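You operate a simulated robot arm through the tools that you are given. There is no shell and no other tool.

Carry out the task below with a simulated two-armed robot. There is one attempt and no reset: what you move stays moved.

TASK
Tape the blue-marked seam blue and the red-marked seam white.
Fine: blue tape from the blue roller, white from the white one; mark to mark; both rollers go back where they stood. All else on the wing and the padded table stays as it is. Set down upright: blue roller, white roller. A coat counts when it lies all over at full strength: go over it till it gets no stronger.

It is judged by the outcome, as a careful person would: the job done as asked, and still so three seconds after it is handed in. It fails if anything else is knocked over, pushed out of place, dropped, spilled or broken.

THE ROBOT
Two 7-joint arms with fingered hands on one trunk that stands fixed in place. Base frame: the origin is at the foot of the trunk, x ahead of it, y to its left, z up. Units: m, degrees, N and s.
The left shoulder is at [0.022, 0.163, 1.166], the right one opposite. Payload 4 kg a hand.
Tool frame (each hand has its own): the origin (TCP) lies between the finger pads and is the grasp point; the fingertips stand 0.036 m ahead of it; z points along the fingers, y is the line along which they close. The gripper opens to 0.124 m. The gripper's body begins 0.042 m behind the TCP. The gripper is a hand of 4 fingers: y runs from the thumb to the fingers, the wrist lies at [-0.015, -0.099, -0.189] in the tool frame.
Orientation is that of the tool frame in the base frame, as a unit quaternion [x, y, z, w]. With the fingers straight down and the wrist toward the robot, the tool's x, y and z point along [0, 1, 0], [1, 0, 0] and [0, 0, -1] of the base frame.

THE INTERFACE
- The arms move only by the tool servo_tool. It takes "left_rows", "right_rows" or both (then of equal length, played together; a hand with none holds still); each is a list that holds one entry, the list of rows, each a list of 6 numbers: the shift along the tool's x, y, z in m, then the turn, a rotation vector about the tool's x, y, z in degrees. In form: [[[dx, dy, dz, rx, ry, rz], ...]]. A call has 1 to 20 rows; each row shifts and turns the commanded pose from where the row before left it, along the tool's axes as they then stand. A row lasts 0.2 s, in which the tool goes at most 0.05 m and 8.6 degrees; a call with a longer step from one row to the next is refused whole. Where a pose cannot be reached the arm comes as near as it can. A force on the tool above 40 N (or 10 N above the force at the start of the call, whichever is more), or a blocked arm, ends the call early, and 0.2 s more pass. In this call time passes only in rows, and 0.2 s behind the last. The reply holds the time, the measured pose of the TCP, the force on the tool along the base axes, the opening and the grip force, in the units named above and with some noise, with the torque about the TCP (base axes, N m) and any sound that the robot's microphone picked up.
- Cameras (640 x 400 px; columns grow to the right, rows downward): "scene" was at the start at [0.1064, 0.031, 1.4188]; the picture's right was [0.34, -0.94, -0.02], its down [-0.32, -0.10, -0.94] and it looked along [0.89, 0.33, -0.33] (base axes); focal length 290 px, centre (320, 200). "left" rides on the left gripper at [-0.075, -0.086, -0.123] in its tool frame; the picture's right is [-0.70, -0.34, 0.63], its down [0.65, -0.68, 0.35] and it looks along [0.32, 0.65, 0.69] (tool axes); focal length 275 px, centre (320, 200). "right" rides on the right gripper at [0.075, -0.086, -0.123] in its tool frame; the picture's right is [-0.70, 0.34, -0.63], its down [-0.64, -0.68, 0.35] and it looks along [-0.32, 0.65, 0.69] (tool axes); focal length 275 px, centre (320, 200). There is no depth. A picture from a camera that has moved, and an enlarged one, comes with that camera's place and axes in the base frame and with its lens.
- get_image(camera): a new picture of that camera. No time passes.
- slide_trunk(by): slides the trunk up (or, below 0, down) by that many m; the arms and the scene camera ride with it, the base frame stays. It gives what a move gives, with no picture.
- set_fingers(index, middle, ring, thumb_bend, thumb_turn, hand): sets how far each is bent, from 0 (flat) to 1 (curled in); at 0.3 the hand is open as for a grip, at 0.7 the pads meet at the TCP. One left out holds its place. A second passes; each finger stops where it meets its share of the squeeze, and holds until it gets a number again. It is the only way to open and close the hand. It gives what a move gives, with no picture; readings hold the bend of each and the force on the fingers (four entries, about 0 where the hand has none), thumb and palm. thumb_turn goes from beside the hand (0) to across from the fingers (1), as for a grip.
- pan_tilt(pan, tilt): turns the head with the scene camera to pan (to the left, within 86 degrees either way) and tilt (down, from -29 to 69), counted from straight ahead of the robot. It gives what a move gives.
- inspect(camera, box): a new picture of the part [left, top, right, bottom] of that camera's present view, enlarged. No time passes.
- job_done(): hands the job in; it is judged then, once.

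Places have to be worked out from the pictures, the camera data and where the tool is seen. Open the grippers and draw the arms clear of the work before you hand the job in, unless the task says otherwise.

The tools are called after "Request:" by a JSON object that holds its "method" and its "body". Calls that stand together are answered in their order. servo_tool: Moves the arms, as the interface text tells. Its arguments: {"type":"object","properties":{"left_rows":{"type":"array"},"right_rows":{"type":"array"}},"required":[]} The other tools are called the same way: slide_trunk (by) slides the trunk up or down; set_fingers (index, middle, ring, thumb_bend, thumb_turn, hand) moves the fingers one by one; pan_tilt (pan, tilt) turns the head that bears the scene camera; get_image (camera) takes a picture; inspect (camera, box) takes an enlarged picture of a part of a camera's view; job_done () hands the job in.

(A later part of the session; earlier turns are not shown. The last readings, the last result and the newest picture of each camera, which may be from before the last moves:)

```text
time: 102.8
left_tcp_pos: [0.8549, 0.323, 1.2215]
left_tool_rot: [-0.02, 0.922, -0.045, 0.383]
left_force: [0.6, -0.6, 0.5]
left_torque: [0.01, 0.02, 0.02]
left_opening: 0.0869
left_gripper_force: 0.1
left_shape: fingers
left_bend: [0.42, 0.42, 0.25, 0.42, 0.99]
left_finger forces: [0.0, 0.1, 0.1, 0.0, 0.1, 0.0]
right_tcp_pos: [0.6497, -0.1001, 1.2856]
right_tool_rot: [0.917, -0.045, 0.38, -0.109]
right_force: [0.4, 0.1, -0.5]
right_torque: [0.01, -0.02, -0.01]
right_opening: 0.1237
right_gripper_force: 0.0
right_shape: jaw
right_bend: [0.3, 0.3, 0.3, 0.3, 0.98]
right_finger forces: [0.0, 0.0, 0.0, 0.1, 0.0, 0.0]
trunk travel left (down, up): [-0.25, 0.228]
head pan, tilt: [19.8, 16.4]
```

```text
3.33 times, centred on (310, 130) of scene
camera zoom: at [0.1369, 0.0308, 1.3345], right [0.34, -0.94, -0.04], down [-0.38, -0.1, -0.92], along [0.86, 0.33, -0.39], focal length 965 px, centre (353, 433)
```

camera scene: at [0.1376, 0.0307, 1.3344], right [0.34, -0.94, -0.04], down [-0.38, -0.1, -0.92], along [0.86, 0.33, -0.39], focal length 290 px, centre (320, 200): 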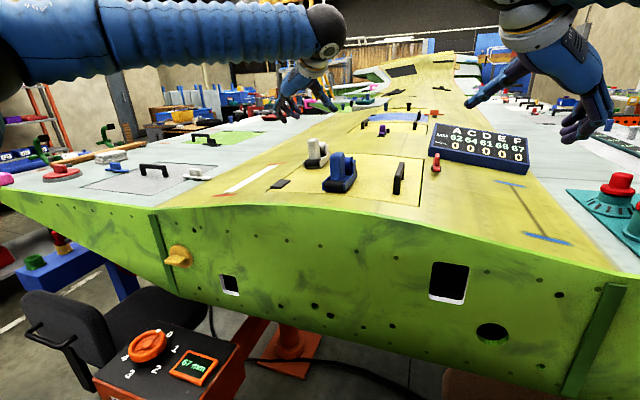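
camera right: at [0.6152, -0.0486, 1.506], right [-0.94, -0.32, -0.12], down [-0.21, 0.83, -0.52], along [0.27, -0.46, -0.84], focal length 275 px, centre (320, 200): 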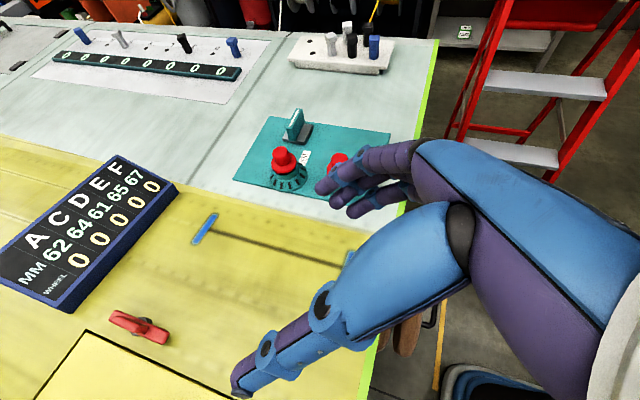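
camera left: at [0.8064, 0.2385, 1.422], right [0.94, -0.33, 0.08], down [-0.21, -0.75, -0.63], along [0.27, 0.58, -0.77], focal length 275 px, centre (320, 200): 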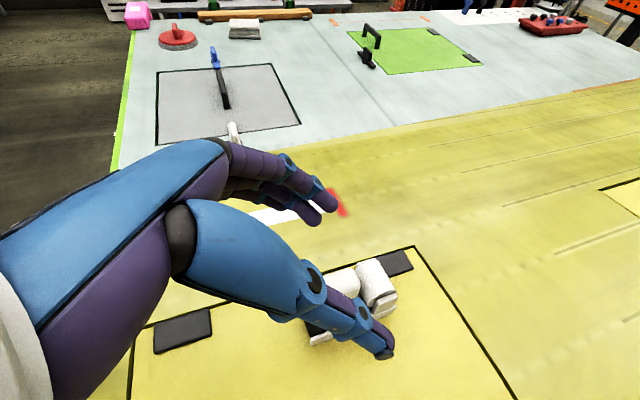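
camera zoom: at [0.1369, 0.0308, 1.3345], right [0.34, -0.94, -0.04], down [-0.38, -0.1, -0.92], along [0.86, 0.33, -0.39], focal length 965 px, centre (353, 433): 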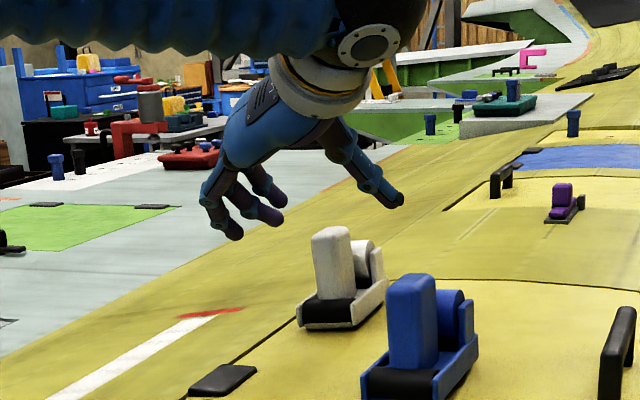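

The handle (top ≈ (0.877, 0.322)) is between thumb and fingers. I lower to grip height and close lightly until both sides touch.

Request:
{"method": "servo_tool", "body": {"left_rows": [[[0.014, 0.0013, 0.0129, 0, 0, 0], [0.014, 0.0013, 0.0129, 0, 0, 0], [0, 0, 0, 0, 0, 0]]]}}

Request:
{"method": "set_fingers", "body": {"hand": "left", "index": 0.58, "middle": 0.58, "thumb_bend": 0.58}}

Request:
{"method": "inspect", "body": {"camera": "left", "box": [240, 160, 440, 380]}}

Request:
{"method": "inspect", "body": {"camera": "scene", "box": [270, 110, 350, 180]}}

```text
time: 103.6
left_tcp_pos: [0.8531, 0.3221, 1.1831]
left_tool_rot: [-0.019, 0.922, -0.045, 0.383]
left_force: [0.1, -0.3, -0.3]
left_torque: [0.04, -0.04, 0.01]
left_opening: 0.087
left_gripper_force: 0.2
left_shape: fingers
left_bend: [0.42, 0.42, 0.25, 0.42, 0.99]
left_finger forces: [0.0, 0.1, 0.0, 0.0, 0.1, 0.0]
right_tcp_pos: [0.6497, -0.0995, 1.2859]
right_tool_rot: [0.917, -0.046, 0.38, -0.108]
right_force: [-0.8, -0.3, 0.3]
right_torque: [0.01, 0.01, -0.03]
right_opening: 0.1239
right_gripper_force: 0.2
right_shape: jaw
right_bend: [0.3, 0.3, 0.3, 0.3, 0.98]
right_finger forces: [0.0, 0.0, 0.0, 0.0, 0.0, 0.1]
trunk travel left (down, up): [-0.25, 0.228]
head pan, tilt: [19.8, 16.4]
```

```text
time: 104.6
left_tcp_pos: [0.8541, 0.3227, 1.183]
left_tool_rot: [-0.018, 0.923, -0.045, 0.383]
left_force: [-0.9, 0.0, -0.6]
left_torque: [0.0, 0.01, 0.0]
left_opening: 0.0406
left_gripper_force: 0.0
left_shape: fingers
left_bend: [0.57, 0.57, 0.25, 0.57, 1.0]
left_finger forces: [0.0, 0.0, 0.0, 0.0, 0.0, 0.1]
right_tcp_pos: [0.6501, -0.0997, 1.2858]
right_tool_rot: [0.917, -0.045, 0.38, -0.109]
right_force: [0.2, -0.1, 0.4]
right_torque: [0.02, -0.03, 0.04]
right_opening: 0.1237
right_gripper_force: 0.1
right_shape: jaw
right_bend: [0.3, 0.3, 0.3, 0.3, 0.98]
right_finger forces: [0.0, 0.0, 0.0, 0.0, 0.0, 0.1]
trunk travel left (down, up): [-0.25, 0.228]
head pan, tilt: [19.8, 16.4]
```

```text
1.82 times, centred on (340, 270) of left
camera zoom: at [0.8191, 0.2504, 1.331], right [0.94, -0.33, 0.08], down [-0.21, -0.75, -0.63], along [0.27, 0.58, -0.77], focal length 500 px, centre (284, 73)
```

zoom: 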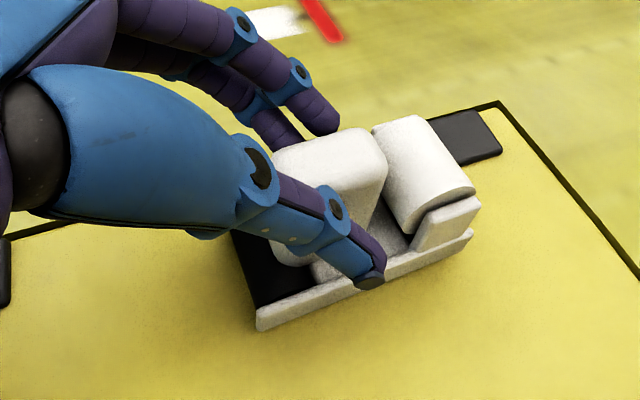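

```text
5.71 times, centred on (310, 145) of scene
camera zoom: at [0.1373, 0.0309, 1.3344], right [0.34, -0.94, -0.04], down [-0.38, -0.1, -0.92], along [0.86, 0.33, -0.39], focal length 1655 px, centre (377, 514)
```

zoom: 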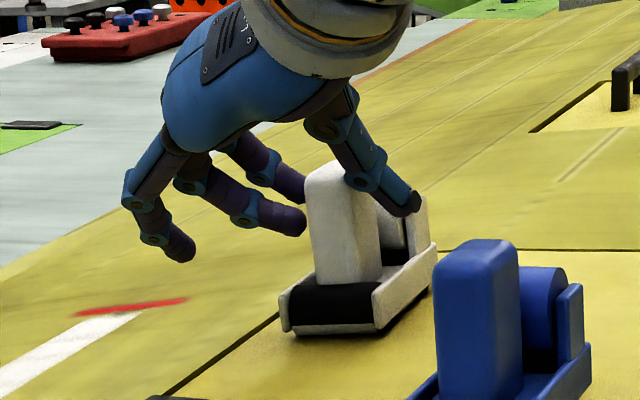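

Evenly placed. I close to light contact.

Request:
{"method": "set_fingers", "body": {"hand": "left", "index": 0.61, "middle": 0.61, "thumb_bend": 0.61}}

Request:
{"method": "inspect", "body": {"camera": "left", "box": [240, 160, 440, 380]}}

```text
time: 105.6
left_tcp_pos: [0.8535, 0.3224, 1.1821]
left_tool_rot: [-0.018, 0.922, -0.046, 0.383]
left_force: [0.0, 0.3, -0.1]
left_torque: [0.05, 0.01, 0.07]
left_opening: 0.0327
left_gripper_force: 1.9
left_shape: fingers
left_bend: [0.6, 0.6, 0.25, 0.6, 1.0]
left_finger forces: [1.3, 1.2, 0.0, 0.0, 2.1, 0.0]
right_tcp_pos: [0.6511, -0.1001, 1.2856]
right_tool_rot: [0.918, -0.045, 0.38, -0.108]
right_force: [1.0, 0.5, 0.6]
right_torque: [0.01, -0.03, -0.01]
right_opening: 0.1237
right_gripper_force: 0.0
right_shape: jaw
right_bend: [0.3, 0.3, 0.3, 0.3, 0.98]
right_finger forces: [0.1, 0.0, 0.0, 0.0, 0.0, 0.0]
trunk travel left (down, up): [-0.25, 0.228]
head pan, tilt: [19.8, 16.4]
```

```text
1.82 times, centred on (340, 270) of left
camera zoom: at [0.8191, 0.2505, 1.331], right [0.94, -0.33, 0.08], down [-0.21, -0.75, -0.63], along [0.27, 0.58, -0.77], focal length 500 px, centre (284, 73)
```

zoom: 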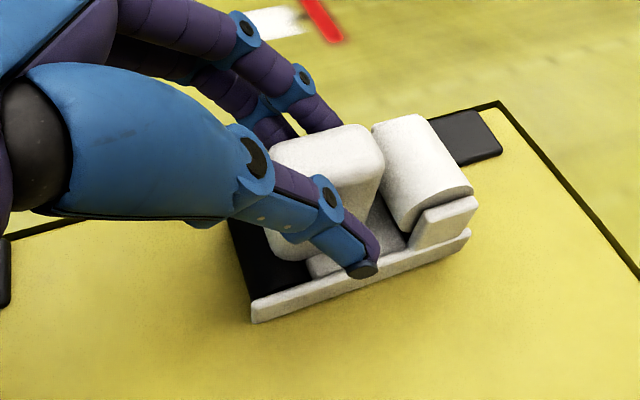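

Balanced light hold (1.3/1.2/2.1 N), roller standing. I roll it straight back toward its place, 5 cm first.

Request:
{"method": "servo_tool", "body": {"left_rows": [[[0.0053, 0, -0.0053, 0, 0, 0], [0.0071, 0, -0.0071, 0, 0, 0], [0.0071, 0, -0.0071, 0, 0, 0], [0.0071, 0, -0.0071, 0, 0, 0], [0.0071, 0, -0.0071, 0, 0, 0]]]}}

Request:
{"method": "inspect", "body": {"camera": "left", "box": [240, 160, 440, 380]}}

Request:
{"method": "inspect", "body": {"camera": "scene", "box": [270, 110, 350, 180]}}

```text
time: 106.8
left_tcp_pos: [0.8057, 0.3225, 1.1815]
left_tool_rot: [-0.019, 0.922, -0.045, 0.383]
left_force: [0.2, 0.0, 0.5]
left_torque: [0.08, -0.06, 0.03]
left_opening: 0.0313
left_gripper_force: 1.9
left_shape: fingers
left_bend: [0.6, 0.6, 0.25, 0.61, 1.0]
left_finger forces: [0.6, 1.1, 0.1, 0.0, 1.6, 0.0]
right_tcp_pos: [0.6488, -0.0999, 1.2857]
right_tool_rot: [0.917, -0.045, 0.38, -0.109]
right_force: [0.2, -0.6, 0.4]
right_torque: [0.02, 0.0, 0.02]
right_opening: 0.1239
right_gripper_force: 0.1
right_shape: jaw
right_bend: [0.3, 0.3, 0.3, 0.3, 0.98]
right_finger forces: [0.0, 0.0, 0.1, 0.0, 0.0, 0.0]
trunk travel left (down, up): [-0.25, 0.228]
head pan, tilt: [19.8, 16.4]
```

```text
1.82 times, centred on (340, 270) of left
camera zoom: at [0.7713, 0.2508, 1.3309], right [0.94, -0.33, 0.08], down [-0.21, -0.75, -0.63], along [0.27, 0.58, -0.77], focal length 500 px, centre (284, 73)
```

zoom: 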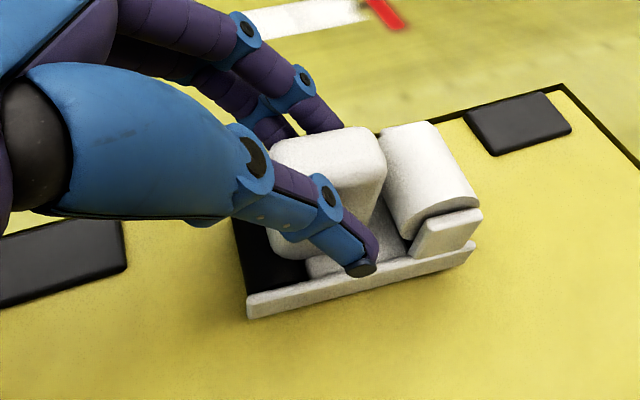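

```text
5.71 times, centred on (310, 145) of scene
camera zoom: at [0.137, 0.0309, 1.3345], right [0.34, -0.94, -0.04], down [-0.38, -0.1, -0.92], along [0.86, 0.32, -0.39], focal length 1655 px, centre (377, 514)
```

zoom: 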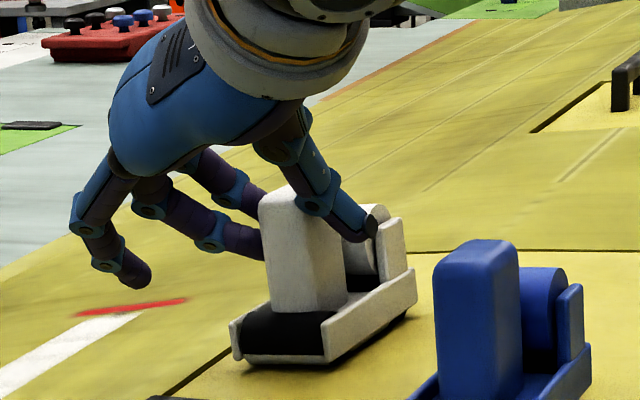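

It follows well, though it has turned about −4° relative to the hand. I continue back another 5 cm, adding a gentle yaw correction.

Request:
{"method": "servo_tool", "body": {"left_rows": [[[0.0071, 0, -0.0071, -0.49, -0.07, -0.49], [0.0071, 0, -0.0071, -0.49, -0.07, -0.49], [0.0071, 0, -0.0071, -0.49, -0.07, -0.49], [0.0071, 0, -0.0071, -0.49, -0.07, -0.49], [0.0071, 0, -0.0071, -0.49, -0.07, -0.49]]]}}

Request:
{"method": "inspect", "body": {"camera": "left", "box": [240, 160, 440, 380]}}

Request:
{"method": "inspect", "body": {"camera": "scene", "box": [260, 110, 360, 190]}}

```text
time: 108.0
left_tcp_pos: [0.7548, 0.3225, 1.1818]
left_tool_rot: [-0.047, 0.921, -0.033, 0.384]
left_force: [0.3, 0.5, 0.1]
left_torque: [0.06, -0.01, 0.03]
left_opening: 0.0307
left_gripper_force: 1.4
left_shape: fingers
left_bend: [0.61, 0.6, 0.25, 0.61, 1.0]
left_finger forces: [0.3, 1.1, 0.0, 0.0, 1.4, 0.0]
right_tcp_pos: [0.6478, -0.0995, 1.2859]
right_tool_rot: [0.917, -0.044, 0.381, -0.108]
right_force: [0.2, -0.4, 0.6]
right_torque: [-0.04, 0.0, 0.01]
right_opening: 0.1237
right_gripper_force: 0.1
right_shape: jaw
right_bend: [0.3, 0.3, 0.3, 0.3, 0.98]
right_finger forces: [0.1, 0.1, 0.0, 0.0, 0.0, 0.0]
trunk travel left (down, up): [-0.25, 0.228]
head pan, tilt: [19.8, 16.4]
```

```text
1.82 times, centred on (340, 270) of left
camera zoom: at [0.7253, 0.2473, 1.3309], right [0.96, -0.27, 0.08], down [-0.16, -0.76, -0.63], along [0.23, 0.59, -0.77], focal length 500 px, centre (284, 73)
```

zoom: 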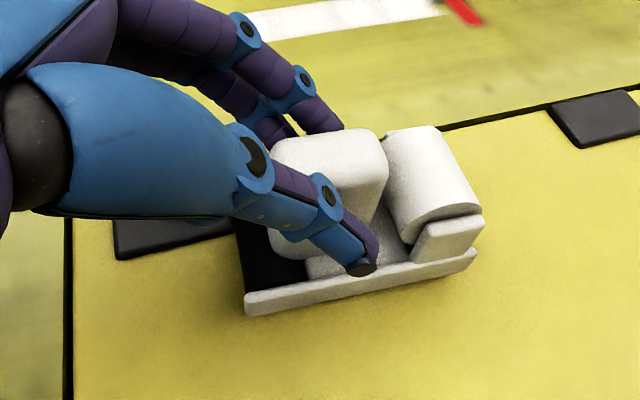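

```text
5.00 times, centred on (310, 150) of scene
camera zoom: at [0.137, 0.0308, 1.3345], right [0.34, -0.94, -0.04], down [-0.38, -0.1, -0.92], along [0.86, 0.33, -0.39], focal length 1448 px, centre (370, 450)
```

zoom: 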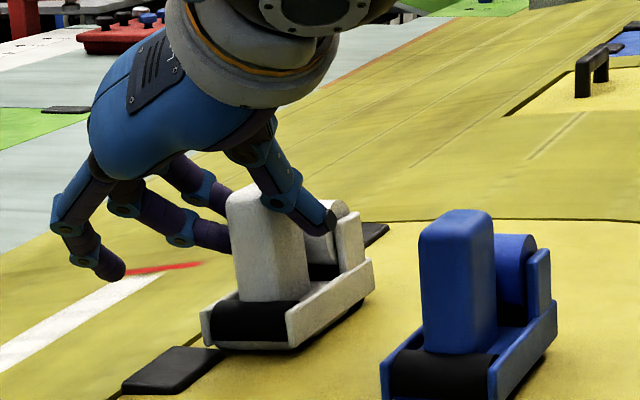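

White now measures near end x≈0.741, centre y≈0.319, yaw ≈ −2°; its original stand was near end x≈0.672–0.674, y≈0.319. I roll it the remaining 6.9 cm back.

Request:
{"method": "servo_tool", "body": {"left_rows": [[[0.00695, 0.0002, -0.0069, -0.1, 0, -0.1], [0.00695, 0.0002, -0.0069, -0.1, 0, -0.1], [0.00695, 0.0002, -0.0069, -0.1, 0, -0.1], [0.00695, 0.0002, -0.0069, -0.1, 0, -0.1], [0.00695, 0.0002, -0.0069, -0.1, 0, -0.1], [0.00695, 0.0002, -0.0069, -0.1, 0, -0.1], [0, 0, 0, 0, 0, 0]]]}}

Request:
{"method": "inspect", "body": {"camera": "left", "box": [240, 160, 440, 380]}}

Request:
{"method": "inspect", "body": {"camera": "scene", "box": [260, 120, 360, 200]}}

```text
time: 109.6
left_tcp_pos: [0.6989, 0.3179, 1.1834]
left_tool_rot: [-0.053, 0.921, -0.03, 0.384]
left_force: [0.6, 0.1, 1.0]
left_torque: [0.05, -0.01, 0.01]
left_opening: 0.0306
left_gripper_force: 1.9
left_shape: fingers
left_bend: [0.61, 0.6, 0.25, 0.61, 1.0]
left_finger forces: [0.5, 1.4, 0.0, 0.0, 1.4, 0.0]
right_tcp_pos: [0.6496, -0.1002, 1.2861]
right_tool_rot: [0.918, -0.044, 0.38, -0.109]
right_force: [0.7, 0.0, 0.7]
right_torque: [0.02, 0.01, 0.02]
right_opening: 0.1235
right_gripper_force: 0.0
right_shape: jaw
right_bend: [0.3, 0.3, 0.3, 0.3, 0.98]
right_finger forces: [0.1, 0.0, 0.0, 0.0, 0.0, 0.0]
trunk travel left (down, up): [-0.25, 0.228]
head pan, tilt: [19.8, 16.4]
```

```text
1.82 times, centred on (340, 270) of left
camera zoom: at [0.6687, 0.244, 1.3306], right [0.96, -0.26, 0.08], down [-0.15, -0.76, -0.63], along [0.22, 0.6, -0.77], focal length 500 px, centre (284, 73)
```

zoom: 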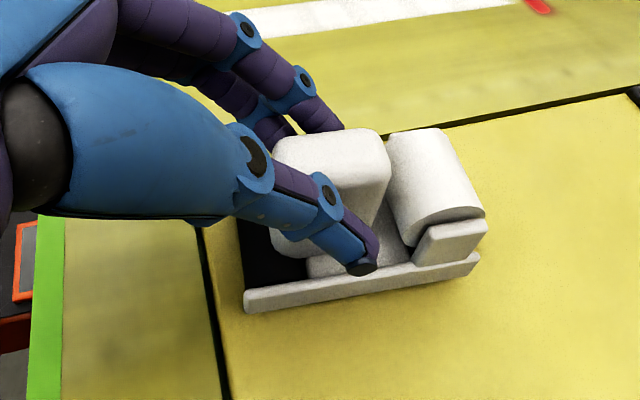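

```text
5.00 times, centred on (310, 160) of scene
camera zoom: at [0.1373, 0.0306, 1.3344], right [0.34, -0.94, -0.04], down [-0.38, -0.1, -0.92], along [0.86, 0.33, -0.39], focal length 1448 px, centre (370, 400)
```

zoom: 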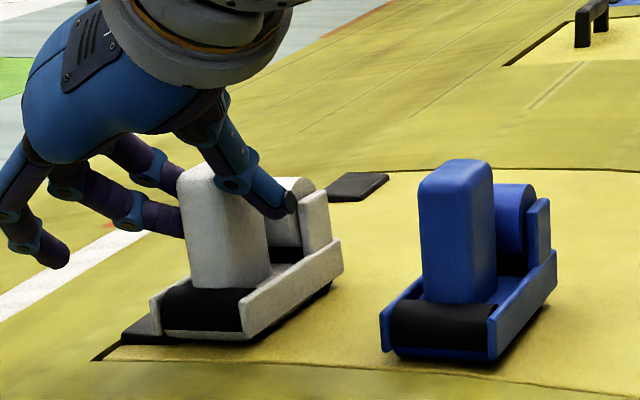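

By comparison with the first pictures (gap to the panel's front edge line), it is still ~8 mm too far forward. I roll it back that little bit with 1° of yaw.

Request:
{"method": "servo_tool", "body": {"left_rows": [[[0.0029, 0.0001, -0.0028, -0.35, -0.05, -0.35], [0.0029, 0.0001, -0.0028, -0.35, -0.05, -0.35], [0, 0, 0, 0, 0, 0]]]}}

Request:
{"method": "inspect", "body": {"camera": "left", "box": [240, 160, 440, 380]}}

Request:
{"method": "inspect", "body": {"camera": "scene", "box": [260, 120, 360, 200]}}

```text
time: 110.4
left_tcp_pos: [0.6883, 0.3173, 1.1828]
left_tool_rot: [-0.062, 0.921, -0.027, 0.385]
left_force: [-0.2, 0.6, 0.7]
left_torque: [0.07, 0.01, 0.01]
left_opening: 0.0301
left_gripper_force: 1.0
left_shape: fingers
left_bend: [0.61, 0.6, 0.25, 0.61, 1.0]
left_finger forces: [0.4, 1.5, 0.0, 0.0, 1.3, 0.0]
right_tcp_pos: [0.6495, -0.1001, 1.2868]
right_tool_rot: [0.917, -0.045, 0.38, -0.108]
right_force: [0.4, 0.1, 0.6]
right_torque: [0.0, -0.01, 0.01]
right_opening: 0.124
right_gripper_force: 0.1
right_shape: jaw
right_bend: [0.3, 0.3, 0.3, 0.3, 0.98]
right_finger forces: [0.0, 0.1, 0.1, 0.0, 0.0, 0.1]
trunk travel left (down, up): [-0.25, 0.228]
head pan, tilt: [19.8, 16.4]
```

```text
1.82 times, centred on (340, 270) of left
camera zoom: at [0.6618, 0.243, 1.3303], right [0.97, -0.24, 0.08], down [-0.14, -0.76, -0.63], along [0.21, 0.6, -0.77], focal length 500 px, centre (284, 73)
```

zoom: 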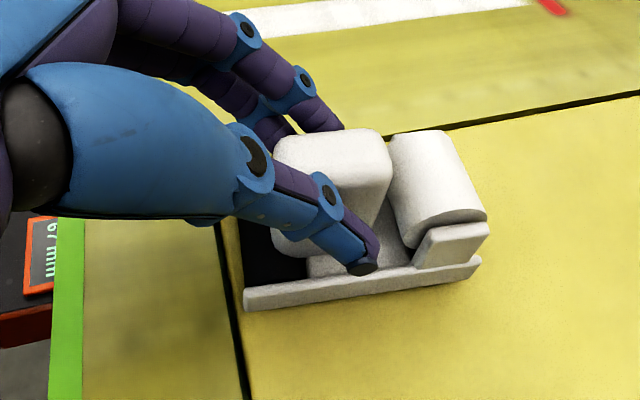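

```text
5.00 times, centred on (310, 160) of scene
camera zoom: at [0.1373, 0.0309, 1.3345], right [0.34, -0.94, -0.04], down [-0.38, -0.1, -0.92], along [0.86, 0.33, -0.39], focal length 1448 px, centre (370, 400)
```

zoom: 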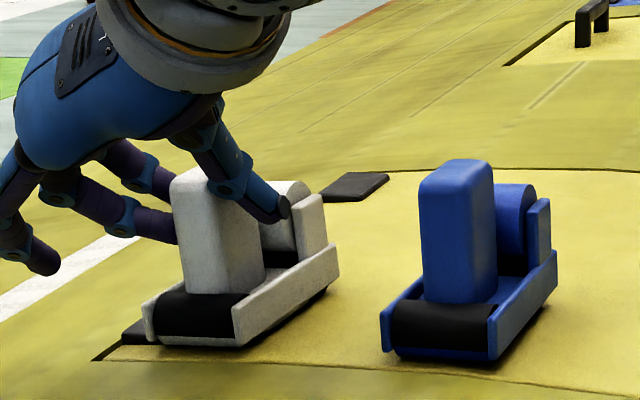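

It now matches the original gap to the panel edge and spacing to the blue roller within a couple of mm, standing upright. I release and lift the left hand straight up.

Request:
{"method": "set_fingers", "body": {"hand": "left", "index": 0.42, "middle": 0.42, "thumb_bend": 0.42}}

Request:
{"method": "servo_tool", "body": {"left_rows": [[[-0.014, -0.002, -0.014, 0, 0, 0], [-0.014, -0.002, -0.014, 0, 0, 0], [-0.014, -0.002, -0.014, 0, 0, 0], [-0.014, -0.002, -0.014, 0, 0, 0], [-0.014, -0.002, -0.014, 0, 0, 0], [-0.014, -0.002, -0.014, 0, 0, 0]]]}}

Request:
{"method": "inspect", "body": {"camera": "scene", "box": [260, 120, 360, 200]}}

Request:
{"method": "get_image", "body": {"camera": "left"}}

```text
time: 111.4
left_tcp_pos: [0.6885, 0.3164, 1.1815]
left_tool_rot: [-0.061, 0.921, -0.028, 0.384]
left_force: [-0.4, 1.2, 0.4]
left_torque: [0.0, 0.03, 0.04]
left_opening: 0.0866
left_gripper_force: 0.0
left_shape: fingers
left_bend: [0.42, 0.42, 0.25, 0.42, 0.99]
left_finger forces: [0.1, 0.1, 0.0, 0.0, 0.0, 0.0]
right_tcp_pos: [0.6494, -0.1013, 1.2863]
right_tool_rot: [0.918, -0.044, 0.38, -0.109]
right_force: [-0.3, -0.1, -0.8]
right_torque: [-0.01, 0.01, 0.0]
right_opening: 0.1237
right_gripper_force: 0.1
right_shape: jaw
right_bend: [0.3, 0.3, 0.3, 0.3, 0.98]
right_finger forces: [0.0, 0.0, 0.1, 0.0, 0.1, 0.0]
trunk travel left (down, up): [-0.25, 0.228]
head pan, tilt: [19.8, 16.4]
```

```text
time: 112.8
left_tcp_pos: [0.6888, 0.3166, 1.301]
left_tool_rot: [-0.061, 0.921, -0.027, 0.385]
left_force: [-0.4, 0.0, -0.4]
left_torque: [-0.02, 0.06, 0.01]
left_opening: 0.0868
left_gripper_force: 0.1
left_shape: fingers
left_bend: [0.42, 0.42, 0.25, 0.42, 0.99]
left_finger forces: [0.0, 0.0, 0.0, 0.0, 0.1, 0.0]
right_tcp_pos: [0.6482, -0.1009, 1.2858]
right_tool_rot: [0.917, -0.045, 0.381, -0.109]
right_force: [0.2, -0.6, 0.1]
right_torque: [0.03, -0.02, 0.03]
right_opening: 0.1239
right_gripper_force: 0.1
right_shape: jaw
right_bend: [0.3, 0.3, 0.3, 0.3, 0.98]
right_finger forces: [0.0, 0.0, 0.0, 0.1, 0.0, 0.0]
trunk travel left (down, up): [-0.25, 0.228]
head pan, tilt: [19.8, 16.4]
```

```text
5.00 times, centred on (310, 160) of scene
camera zoom: at [0.1366, 0.0304, 1.3346], right [0.34, -0.94, -0.04], down [-0.38, -0.1, -0.92], along [0.86, 0.33, -0.39], focal length 1448 px, centre (370, 400)
```

zoom: 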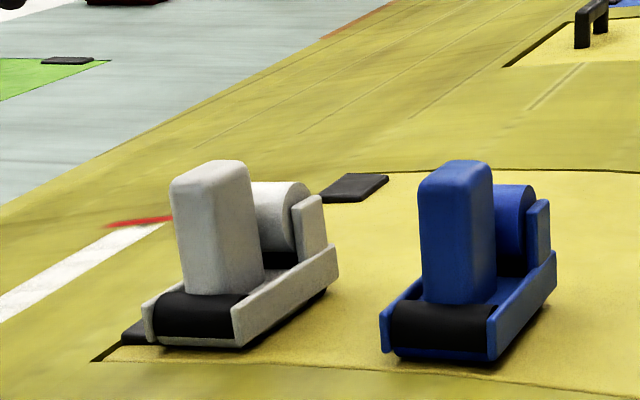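

```text
taken
camera left: at [0.6615, 0.2421, 1.4499], right [0.97, -0.24, 0.08], down [-0.14, -0.76, -0.63], along [0.21, 0.6, -0.77], focal length 275 px, centre (320, 200)
```

left: 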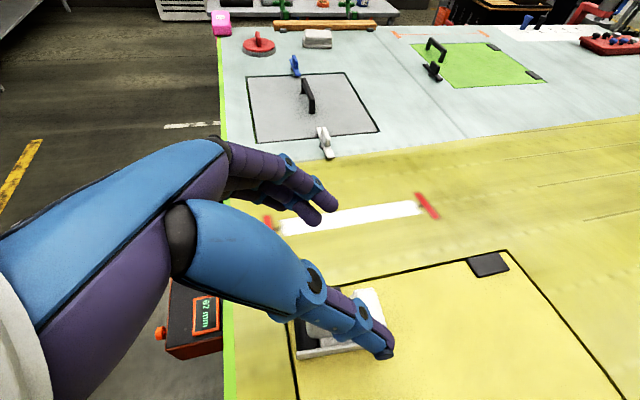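

White roller stands as at the beginning. Now I move the left arm up and out of the way, and then test the right arm's reach to the blue roller.

Request:
{"method": "servo_tool", "body": {"left_rows": [[[-0.0097, 0.0273, -0.0184, 0, 0, 0], [-0.0097, 0.0273, -0.0184, 0, 0, 0], [-0.0097, 0.0273, -0.0184, 0, 0, 0], [-0.0097, 0.0273, -0.0184, 0, 0, 0], [-0.0097, 0.0273, -0.0184, 0, 0, 0], [-0.0097, 0.0273, -0.0184, 0, 0, 0], [-0.0097, 0.0273, -0.0184, 0, 0, 0], [-0.0097, 0.0273, -0.0184, 0, 0, 0]]]}}

Request:
{"method": "servo_tool", "body": {"right_rows": [[[-0.0004, -0.038, 0.002, 0, 0, 0], [-0.0004, -0.038, 0.002, 0, 0, 0], [-0.0004, -0.038, 0.002, 0, 0, 0], [-0.0004, -0.038, 0.002, 0, 0, 0], [0, 0, 0, -5.1, 0, -5.1], [0, 0, 0, -5.1, 0, -5.1], [0, 0, 0, 0, 0, 0]]]}}

Request:
{"method": "get_image", "body": {"camera": "scene"}}

Request:
{"method": "get_image", "body": {"camera": "right"}}

```text
time: 114.6
left_tcp_pos: [0.6185, 0.546, 1.4388]
left_tool_rot: [-0.062, 0.921, -0.028, 0.384]
left_force: [0.2, -0.2, 0.7]
left_torque: [-0.04, 0.0, -0.02]
left_opening: 0.0867
left_gripper_force: 0.1
left_shape: fingers
left_bend: [0.42, 0.42, 0.25, 0.42, 0.99]
left_finger forces: [0.0, 0.0, 0.0, 0.0, 0.0, 0.0]
right_tcp_pos: [0.6492, -0.1001, 1.2864]
right_tool_rot: [0.917, -0.045, 0.38, -0.109]
right_force: [-0.1, -0.5, 0.1]
right_torque: [-0.02, -0.03, -0.01]
right_opening: 0.1239
right_gripper_force: 0.1
right_shape: jaw
right_bend: [0.3, 0.3, 0.3, 0.3, 0.98]
right_finger forces: [0.0, 0.0, 0.0, 0.0, 0.1, 0.1]
trunk travel left (down, up): [-0.25, 0.228]
head pan, tilt: [19.8, 16.4]
```

```text
time: 116.2
left_tcp_pos: [0.6191, 0.5442, 1.4388]
left_tool_rot: [-0.062, 0.921, -0.028, 0.384]
left_force: [-0.1, -0.3, 0.2]
left_torque: [-0.01, 0.02, -0.03]
left_opening: 0.0866
left_gripper_force: 0.0
left_shape: fingers
left_bend: [0.42, 0.42, 0.25, 0.42, 0.99]
left_finger forces: [0.1, 0.0, 0.0, 0.1, 0.0, 0.0]
right_tcp_pos: [0.6543, 0.0479, 1.3142]
right_tool_rot: [0.924, 0.002, 0.383, 0.007]
right_force: [-1.4, 0.0, -0.1]
right_torque: [-0.01, 0.0, 0.0]
right_opening: 0.124
right_gripper_force: 0.1
right_shape: jaw
right_bend: [0.3, 0.3, 0.3, 0.3, 0.98]
right_finger forces: [0.1, 0.1, 0.0, 0.0, 0.0, 0.0]
trunk travel left (down, up): [-0.25, 0.228]
head pan, tilt: [19.8, 16.4]
```

```text
taken
camera scene: at [0.1377, 0.0301, 1.3343], right [0.34, -0.94, -0.04], down [-0.38, -0.09, -0.92], along [0.86, 0.33, -0.39], focal length 290 px, centre (320, 200)
```

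scene: 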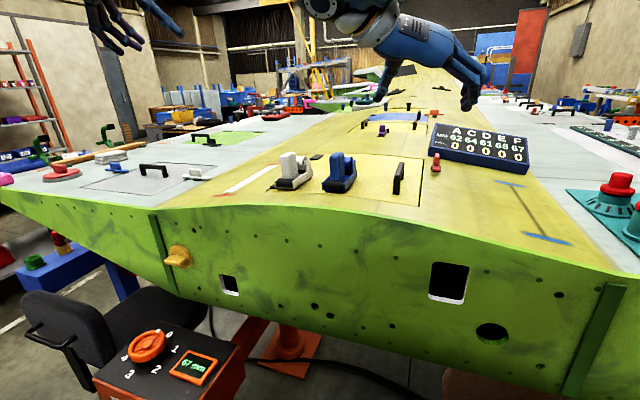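

```text
taken
camera right: at [0.6212, 0.1378, 1.4517], right [-0.94, -0.34, -0.04], down [-0.21, 0.67, -0.71], along [0.27, -0.66, -0.7], focal length 275 px, centre (320, 200)
```

right: 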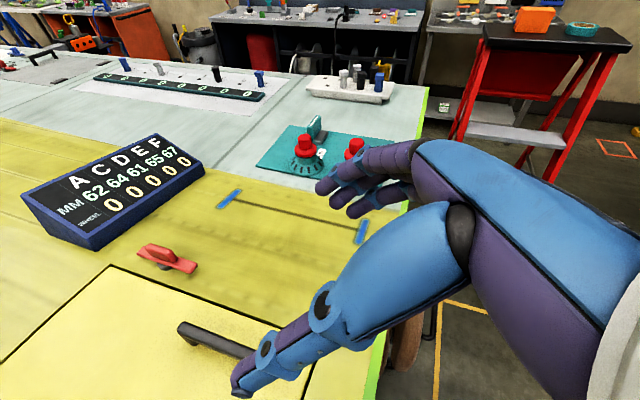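

The right hand is fine at y≈0.05. I continue toward hovering above the blue roller (about (0.685, 0.205, 1.30)).

Request:
{"method": "servo_tool", "body": {"right_rows": [[[0.0028, -0.0314, 0.006, 0, 0, 0], [0.0028, -0.0314, 0.006, 0, 0, 0], [0.0028, -0.0314, 0.006, 0, 0, 0], [0.0028, -0.0314, 0.006, 0, 0, 0], [0.0028, -0.0314, 0.006, 0, 0, 0], [0, 0, 0, 0, 0, 0]]]}}

Request:
{"method": "get_image", "body": {"camera": "scene"}}

Request:
{"method": "get_image", "body": {"camera": "right"}}

```text
time: 117.6
left_tcp_pos: [0.619, 0.5437, 1.4388]
left_tool_rot: [-0.062, 0.921, -0.027, 0.384]
left_force: [0.0, 0.6, 0.2]
left_torque: [0.02, 0.01, -0.01]
left_opening: 0.0867
left_gripper_force: 0.1
left_shape: fingers
left_bend: [0.42, 0.42, 0.25, 0.42, 0.99]
left_finger forces: [0.0, 0.0, 0.0, 0.0, 0.1, 0.1]
right_tcp_pos: [0.6853, 0.2047, 1.3015]
right_tool_rot: [0.924, 0.003, 0.382, 0.008]
right_force: [-0.6, -0.7, 0.0]
right_torque: [0.02, -0.03, 0.01]
right_opening: 0.1236
right_gripper_force: 0.1
right_shape: jaw
right_bend: [0.3, 0.3, 0.3, 0.3, 0.98]
right_finger forces: [0.0, 0.0, 0.0, 0.1, 0.0, 0.0]
trunk travel left (down, up): [-0.25, 0.228]
head pan, tilt: [19.8, 16.4]
```

```text
taken
camera scene: at [0.1371, 0.0303, 1.3345], right [0.34, -0.94, -0.04], down [-0.38, -0.1, -0.92], along [0.86, 0.33, -0.39], focal length 290 px, centre (320, 200)
```

scene: 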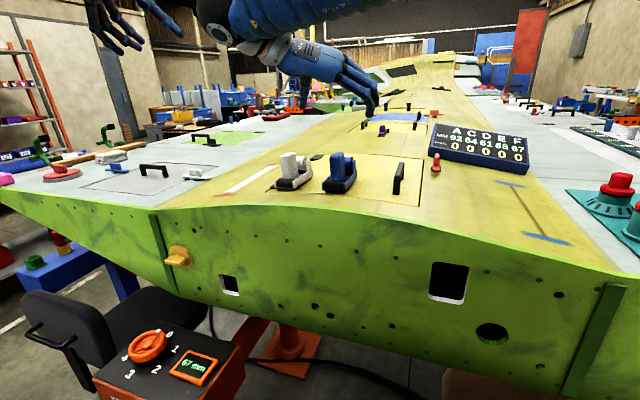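

```text
taken
camera right: at [0.6514, 0.2941, 1.4386], right [-0.94, -0.34, -0.04], down [-0.21, 0.67, -0.71], along [0.27, -0.66, -0.7], focal length 275 px, centre (320, 200)
```

right: 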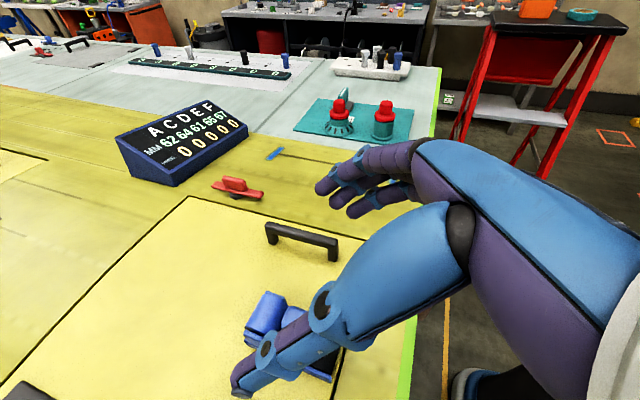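

The right hand reaches above the blue roller. Before grasping, I test in the air a better finger posture (straighter fingers, thumb more flexed) so that pads meet flat and the roller doesn't twist in the grip.

Request:
{"method": "set_fingers", "body": {"hand": "right", "index": 0.36, "middle": 0.36, "ring": 0.36, "thumb_bend": 0.88, "thumb_turn": 1.0}}

Request:
{"method": "inspect", "body": {"camera": "right", "box": [200, 120, 440, 400]}}

Request:
{"method": "inspect", "body": {"camera": "scene", "box": [300, 30, 400, 130]}}

```text
time: 118.6
left_tcp_pos: [0.6189, 0.5448, 1.4383]
left_tool_rot: [-0.061, 0.921, -0.028, 0.384]
left_force: [-0.4, -0.4, -0.7]
left_torque: [0.01, 0.03, 0.01]
left_opening: 0.0866
left_gripper_force: 0.1
left_shape: fingers
left_bend: [0.42, 0.42, 0.25, 0.42, 0.99]
left_finger forces: [0.0, 0.0, 0.0, 0.0, 0.1, 0.0]
right_tcp_pos: [0.6858, 0.2065, 1.3009]
right_tool_rot: [0.924, 0.002, 0.383, 0.007]
right_force: [-0.1, 0.2, 0.3]
right_torque: [-0.03, 0.01, -0.01]
right_opening: 0.0117
right_gripper_force: 0.0
right_shape: fingers
right_bend: [0.36, 0.36, 0.36, 0.88, 1.0]
right_finger forces: [0.0, 0.0, 0.0, 0.1, 0.0, 0.1]
trunk travel left (down, up): [-0.25, 0.228]
head pan, tilt: [19.8, 16.4]
```

```text
1.43 times, centred on (320, 260) of right
camera zoom: at [0.6514, 0.2948, 1.4383], right [-0.94, -0.34, -0.04], down [-0.21, 0.67, -0.71], along [0.27, -0.66, -0.7], focal length 393 px, centre (320, 114)
```

zoom: 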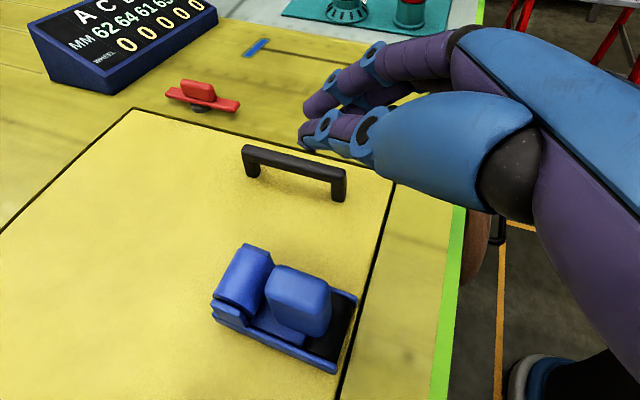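

```text
4.00 times, centred on (350, 80) of scene
camera zoom: at [0.1372, 0.0311, 1.3345], right [0.34, -0.94, -0.04], down [-0.38, -0.1, -0.92], along [0.86, 0.33, -0.39], focal length 1158 px, centre (200, 680)
```

zoom: 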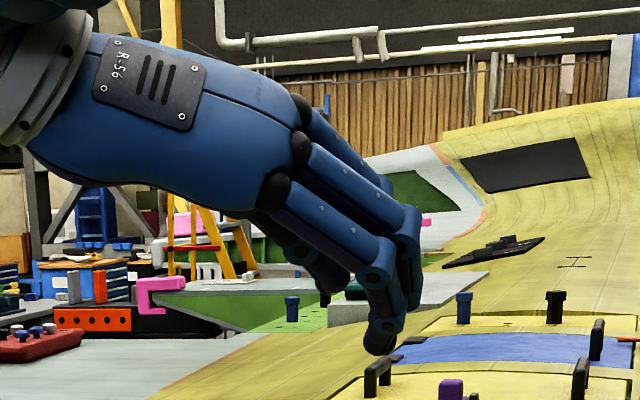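

In this posture thumb and fingers run parallel and the camera view of the roller is clear. I zoom in to see how the pads face each other.

Request:
{"method": "inspect", "body": {"camera": "right", "box": [290, 130, 400, 240]}}

Request:
{"method": "inspect", "body": {"camera": "scene", "box": [345, 70, 415, 130]}}

```text
3.64 times, centred on (345, 185) of right
camera zoom: at [0.6514, 0.2948, 1.4383], right [-0.94, -0.34, -0.04], down [-0.21, 0.67, -0.71], along [0.27, -0.66, -0.7], focal length 1001 px, centre (229, 254)
```

zoom: 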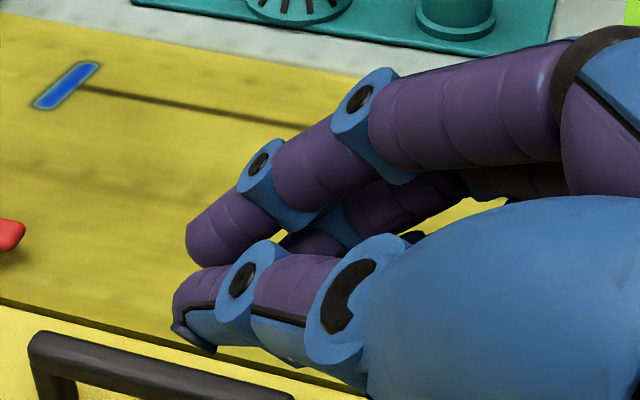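

```text
6.67 times, centred on (380, 100) of scene
camera zoom: at [0.1372, 0.0311, 1.3345], right [0.34, -0.94, -0.04], down [-0.38, -0.1, -0.92], along [0.86, 0.33, -0.39], focal length 1931 px, centre (-80, 867)
```

zoom: 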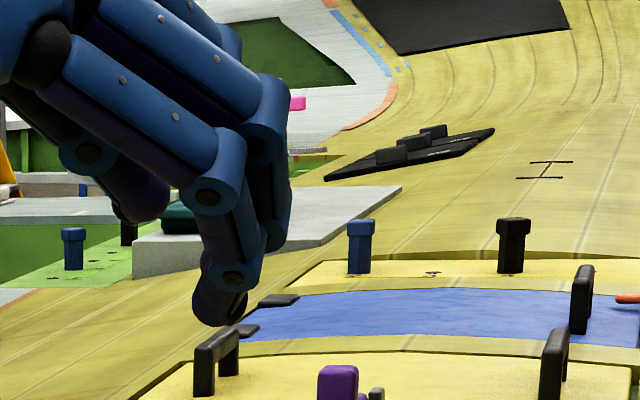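

The thumb's pad meets the fingers off-axis in this hand, so I'll pre-tilt the right hand instead: tool almost vertical (15° pitch) and rolled −25°, which makes the squeeze line normal to the handle. I test that attitude in the air above the blue roller.

Request:
{"method": "set_fingers", "body": {"hand": "right", "index": 0.45, "middle": 0.45, "ring": 0.2, "thumb_bend": 0.45}}

Request:
{"method": "servo_tool", "body": {"right_rows": [[[0, 0, 0, 0, -7.5, 0], [0, 0, 0, 0, -7.5, 0], [0, 0, 0, 0, -7.5, 0], [0, 0, 0, 0, -7.5, 0], [0, 0, 0, -8.05, 0, -2.16], [0, 0, 0, -8.05, 0, -2.16], [0, 0, 0, -8.05, 0, -2.16], [0, 0, 0, 0, 0, 0]]]}}

Request:
{"method": "get_image", "body": {"camera": "right"}}

Request:
{"method": "get_image", "body": {"camera": "scene"}}

```text
time: 119.6
left_tcp_pos: [0.6192, 0.5453, 1.4382]
left_tool_rot: [-0.061, 0.921, -0.027, 0.385]
left_force: [0.0, 0.2, 0.8]
left_torque: [0.03, 0.03, 0.02]
left_opening: 0.0864
left_gripper_force: 0.0
left_shape: fingers
left_bend: [0.42, 0.42, 0.25, 0.42, 0.99]
left_finger forces: [0.0, 0.0, 0.0, 0.0, 0.0, 0.1]
right_tcp_pos: [0.6874, 0.2062, 1.3011]
right_tool_rot: [0.924, 0.003, 0.383, 0.007]
right_force: [0.4, 0.2, -0.1]
right_torque: [0.01, 0.0, 0.0]
right_opening: 0.0778
right_gripper_force: 0.1
right_shape: fingers
right_bend: [0.45, 0.45, 0.2, 0.45, 0.99]
right_finger forces: [0.0, 0.0, 0.1, 0.1, 0.0, 0.0]
trunk travel left (down, up): [-0.25, 0.228]
head pan, tilt: [19.8, 16.4]
```

```text
time: 121.6
left_tcp_pos: [0.6188, 0.5446, 1.4389]
left_tool_rot: [-0.061, 0.92, -0.027, 0.385]
left_force: [-0.8, 0.2, 0.3]
left_torque: [-0.03, -0.03, 0.0]
left_opening: 0.0866
left_gripper_force: 0.0
left_shape: fingers
left_bend: [0.42, 0.42, 0.25, 0.42, 0.99]
left_finger forces: [0.0, 0.0, 0.1, 0.0, 0.1, 0.0]
right_tcp_pos: [0.7067, 0.1057, 1.3324]
right_tool_rot: [0.978, -0.008, 0.122, 0.172]
right_force: [-0.2, -0.3, -0.7]
right_torque: [0.01, 0.01, -0.04]
right_opening: 0.0775
right_gripper_force: 0.0
right_shape: fingers
right_bend: [0.45, 0.45, 0.2, 0.45, 0.99]
right_finger forces: [0.0, 0.1, 0.0, 0.0, 0.1, 0.0]
right hand out of reach, approached as far as the arm can: row 7
trunk travel left (down, up): [-0.25, 0.228]
head pan, tilt: [19.8, 16.4]
stopped in row 8 (right hand): the arm was blocked; the commanded pose is now the measured one
```

```text
taken
camera right: at [0.756, 0.2308, 1.4328], right [-0.84, -0.12, 0.52], down [-0.51, 0.51, -0.7], along [-0.18, -0.85, -0.49], focal length 275 px, centre (320, 200)
```

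right: 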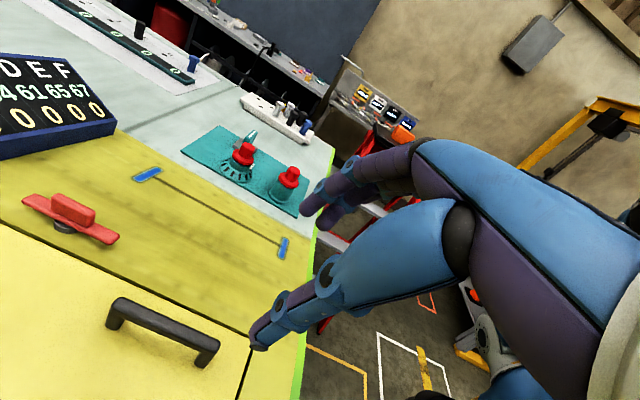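

```text
taken
camera scene: at [0.1372, 0.0309, 1.3344], right [0.34, -0.94, -0.04], down [-0.38, -0.1, -0.92], along [0.86, 0.33, -0.39], focal length 290 px, centre (320, 200)
```

scene: 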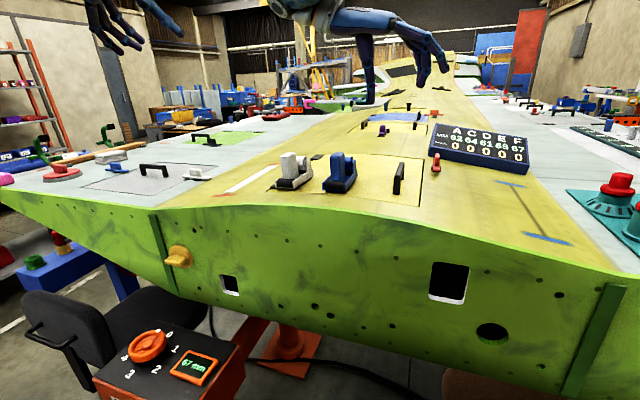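

That attitude isn't reachable for the right arm so far across (it stopped safely in the air at (0.707, 0.106, 1.33)). I check whether the same attitude works over the blue seam itself, for a regrasp there.

Request:
{"method": "servo_tool", "body": {"right_rows": [[[-0.0038, 0.0334, 0.0194, 0, 0, 0], [-0.0038, 0.0334, 0.0194, 0, 0, 0], [-0.0038, 0.0334, 0.0194, 0, 0, 0], [-0.0038, 0.0334, 0.0194, 0, 0, 0], [-0.0038, 0.0334, 0.0194, 0, 0, 0], [-0.0038, 0.0334, 0.0194, 0, 0, 0], [-0.0038, 0.0334, 0.0194, 0, 0, 0], [0, 0, 0, 7.8, -0.46, 1.9], [0, 0, 0, 0, 0, 0]]]}}

Request:
{"method": "get_image", "body": {"camera": "right"}}

Request:
{"method": "get_image", "body": {"camera": "scene"}}

```text
time: 123.6
left_tcp_pos: [0.6186, 0.5455, 1.4386]
left_tool_rot: [-0.062, 0.92, -0.028, 0.385]
left_force: [-0.4, 0.6, 0.8]
left_torque: [-0.04, 0.0, -0.02]
left_opening: 0.0864
left_gripper_force: 0.0
left_shape: fingers
left_bend: [0.42, 0.42, 0.25, 0.42, 0.99]
left_finger forces: [0.0, 0.1, 0.0, 0.1, 0.0, 0.1]
right_tcp_pos: [0.6983, -0.1575, 1.2806]
right_tool_rot: [0.987, -0.015, 0.12, 0.104]
right_force: [0.1, 1.1, -0.5]
right_torque: [-0.04, -0.02, -0.02]
right_opening: 0.0774
right_gripper_force: 0.2
right_shape: fingers
right_bend: [0.45, 0.45, 0.2, 0.45, 0.99]
right_finger forces: [0.0, 0.0, 0.0, 0.0, 0.0, 0.0]
trunk travel left (down, up): [-0.25, 0.228]
head pan, tilt: [19.8, 16.4]
```

```text
taken
camera right: at [0.7476, -0.047, 1.3963], right [-0.84, -0.19, 0.5], down [-0.51, 0.6, -0.62], along [-0.18, -0.78, -0.6], focal length 275 px, centre (320, 200)
```

right: 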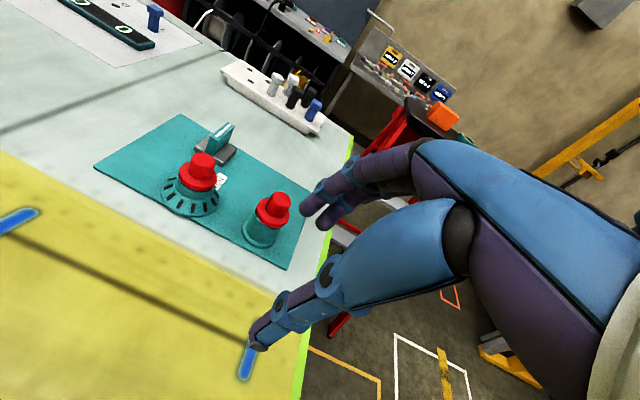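

```text
taken
camera scene: at [0.1367, 0.0319, 1.3345], right [0.34, -0.94, -0.04], down [-0.38, -0.1, -0.92], along [0.86, 0.32, -0.39], focal length 290 px, centre (320, 200)
```

scene: 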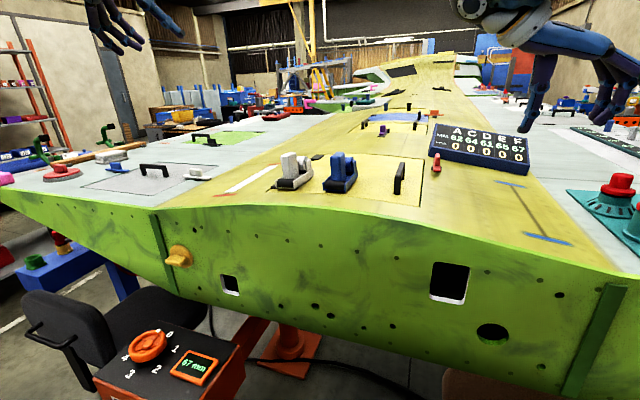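

That attitude is fine above the blue seam. I check the near end at working height (TCP about (0.667, −0.165, 1.17), still clear of the wing).

Request:
{"method": "servo_tool", "body": {"right_rows": [[[-0.0141, -0.0033, 0.0247, 0, 0, 0], [-0.0141, -0.0033, 0.0247, 0, 0, 0], [-0.0141, -0.0033, 0.0247, 0, 0, 0], [-0.0141, -0.0033, 0.0247, 0, 0, 0], [0, 0, 0, 0, 0, 0]]]}}

Request:
{"method": "get_image", "body": {"camera": "scene"}}

```text
time: 124.8
left_tcp_pos: [0.6182, 0.5466, 1.4384]
left_tool_rot: [-0.061, 0.92, -0.028, 0.385]
left_force: [0.8, 0.0, 0.6]
left_torque: [-0.02, 0.02, -0.01]
left_opening: 0.0868
left_gripper_force: 0.1
left_shape: fingers
left_bend: [0.42, 0.42, 0.25, 0.42, 0.99]
left_finger forces: [0.1, 0.1, 0.0, 0.0, 0.1, 0.1]
right_tcp_pos: [0.6675, -0.1661, 1.1706]
right_tool_rot: [0.987, -0.016, 0.12, 0.105]
right_force: [0.5, 0.2, 0.3]
right_torque: [-0.02, 0.03, -0.03]
right_opening: 0.0779
right_gripper_force: 0.1
right_shape: fingers
right_bend: [0.45, 0.45, 0.2, 0.45, 0.99]
right_finger forces: [0.1, 0.1, 0.1, 0.0, 0.0, 0.1]
trunk travel left (down, up): [-0.25, 0.228]
head pan, tilt: [19.8, 16.4]
```

```text
taken
camera scene: at [0.1367, 0.0312, 1.3346], right [0.34, -0.94, -0.04], down [-0.38, -0.1, -0.92], along [0.86, 0.33, -0.39], focal length 290 px, centre (320, 200)
```

scene: 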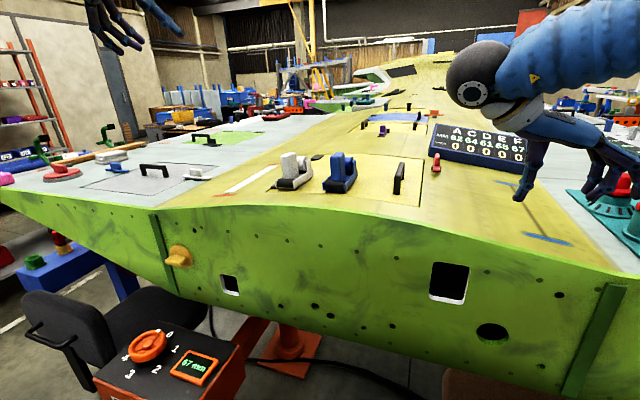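

Near end works at working height. Now the far end in the same attitude (TCP x ≈ 0.865).

Request:
{"method": "servo_tool", "body": {"right_rows": [[[0.032, -0.0018, 0.0077, 0, 0, 0], [0.032, -0.0018, 0.0077, 0, 0, 0], [0.032, -0.0018, 0.0077, 0, 0, 0], [0.032, -0.0018, 0.0077, 0, 0, 0], [0.032, -0.0018, 0.0077, 0, 0, 0], [0.032, -0.0018, 0.0077, 0, 0, 0], [0, 0, 0, 0, 0, 0]]]}}

```text
time: 126.4
left_tcp_pos: [0.6177, 0.5442, 1.4391]
left_tool_rot: [-0.06, 0.921, -0.026, 0.385]
left_force: [0.4, 0.1, -1.2]
left_torque: [0.02, -0.02, -0.04]
left_opening: 0.0865
left_gripper_force: 0.0
left_shape: fingers
left_bend: [0.42, 0.42, 0.25, 0.42, 0.99]
left_finger forces: [0.0, 0.1, 0.1, 0.1, 0.0, 0.0]
right_tcp_pos: [0.8659, -0.1652, 1.1716]
right_tool_rot: [0.987, -0.015, 0.12, 0.104]
right_force: [0.1, 0.1, 0.8]
right_torque: [0.05, -0.02, 0.01]
right_opening: 0.0776
right_gripper_force: 0.0
right_shape: fingers
right_bend: [0.45, 0.45, 0.2, 0.45, 0.99]
right_finger forces: [0.0, 0.1, 0.1, 0.1, 0.1, 0.0]
trunk travel left (down, up): [-0.25, 0.228]
head pan, tilt: [19.8, 16.4]
```

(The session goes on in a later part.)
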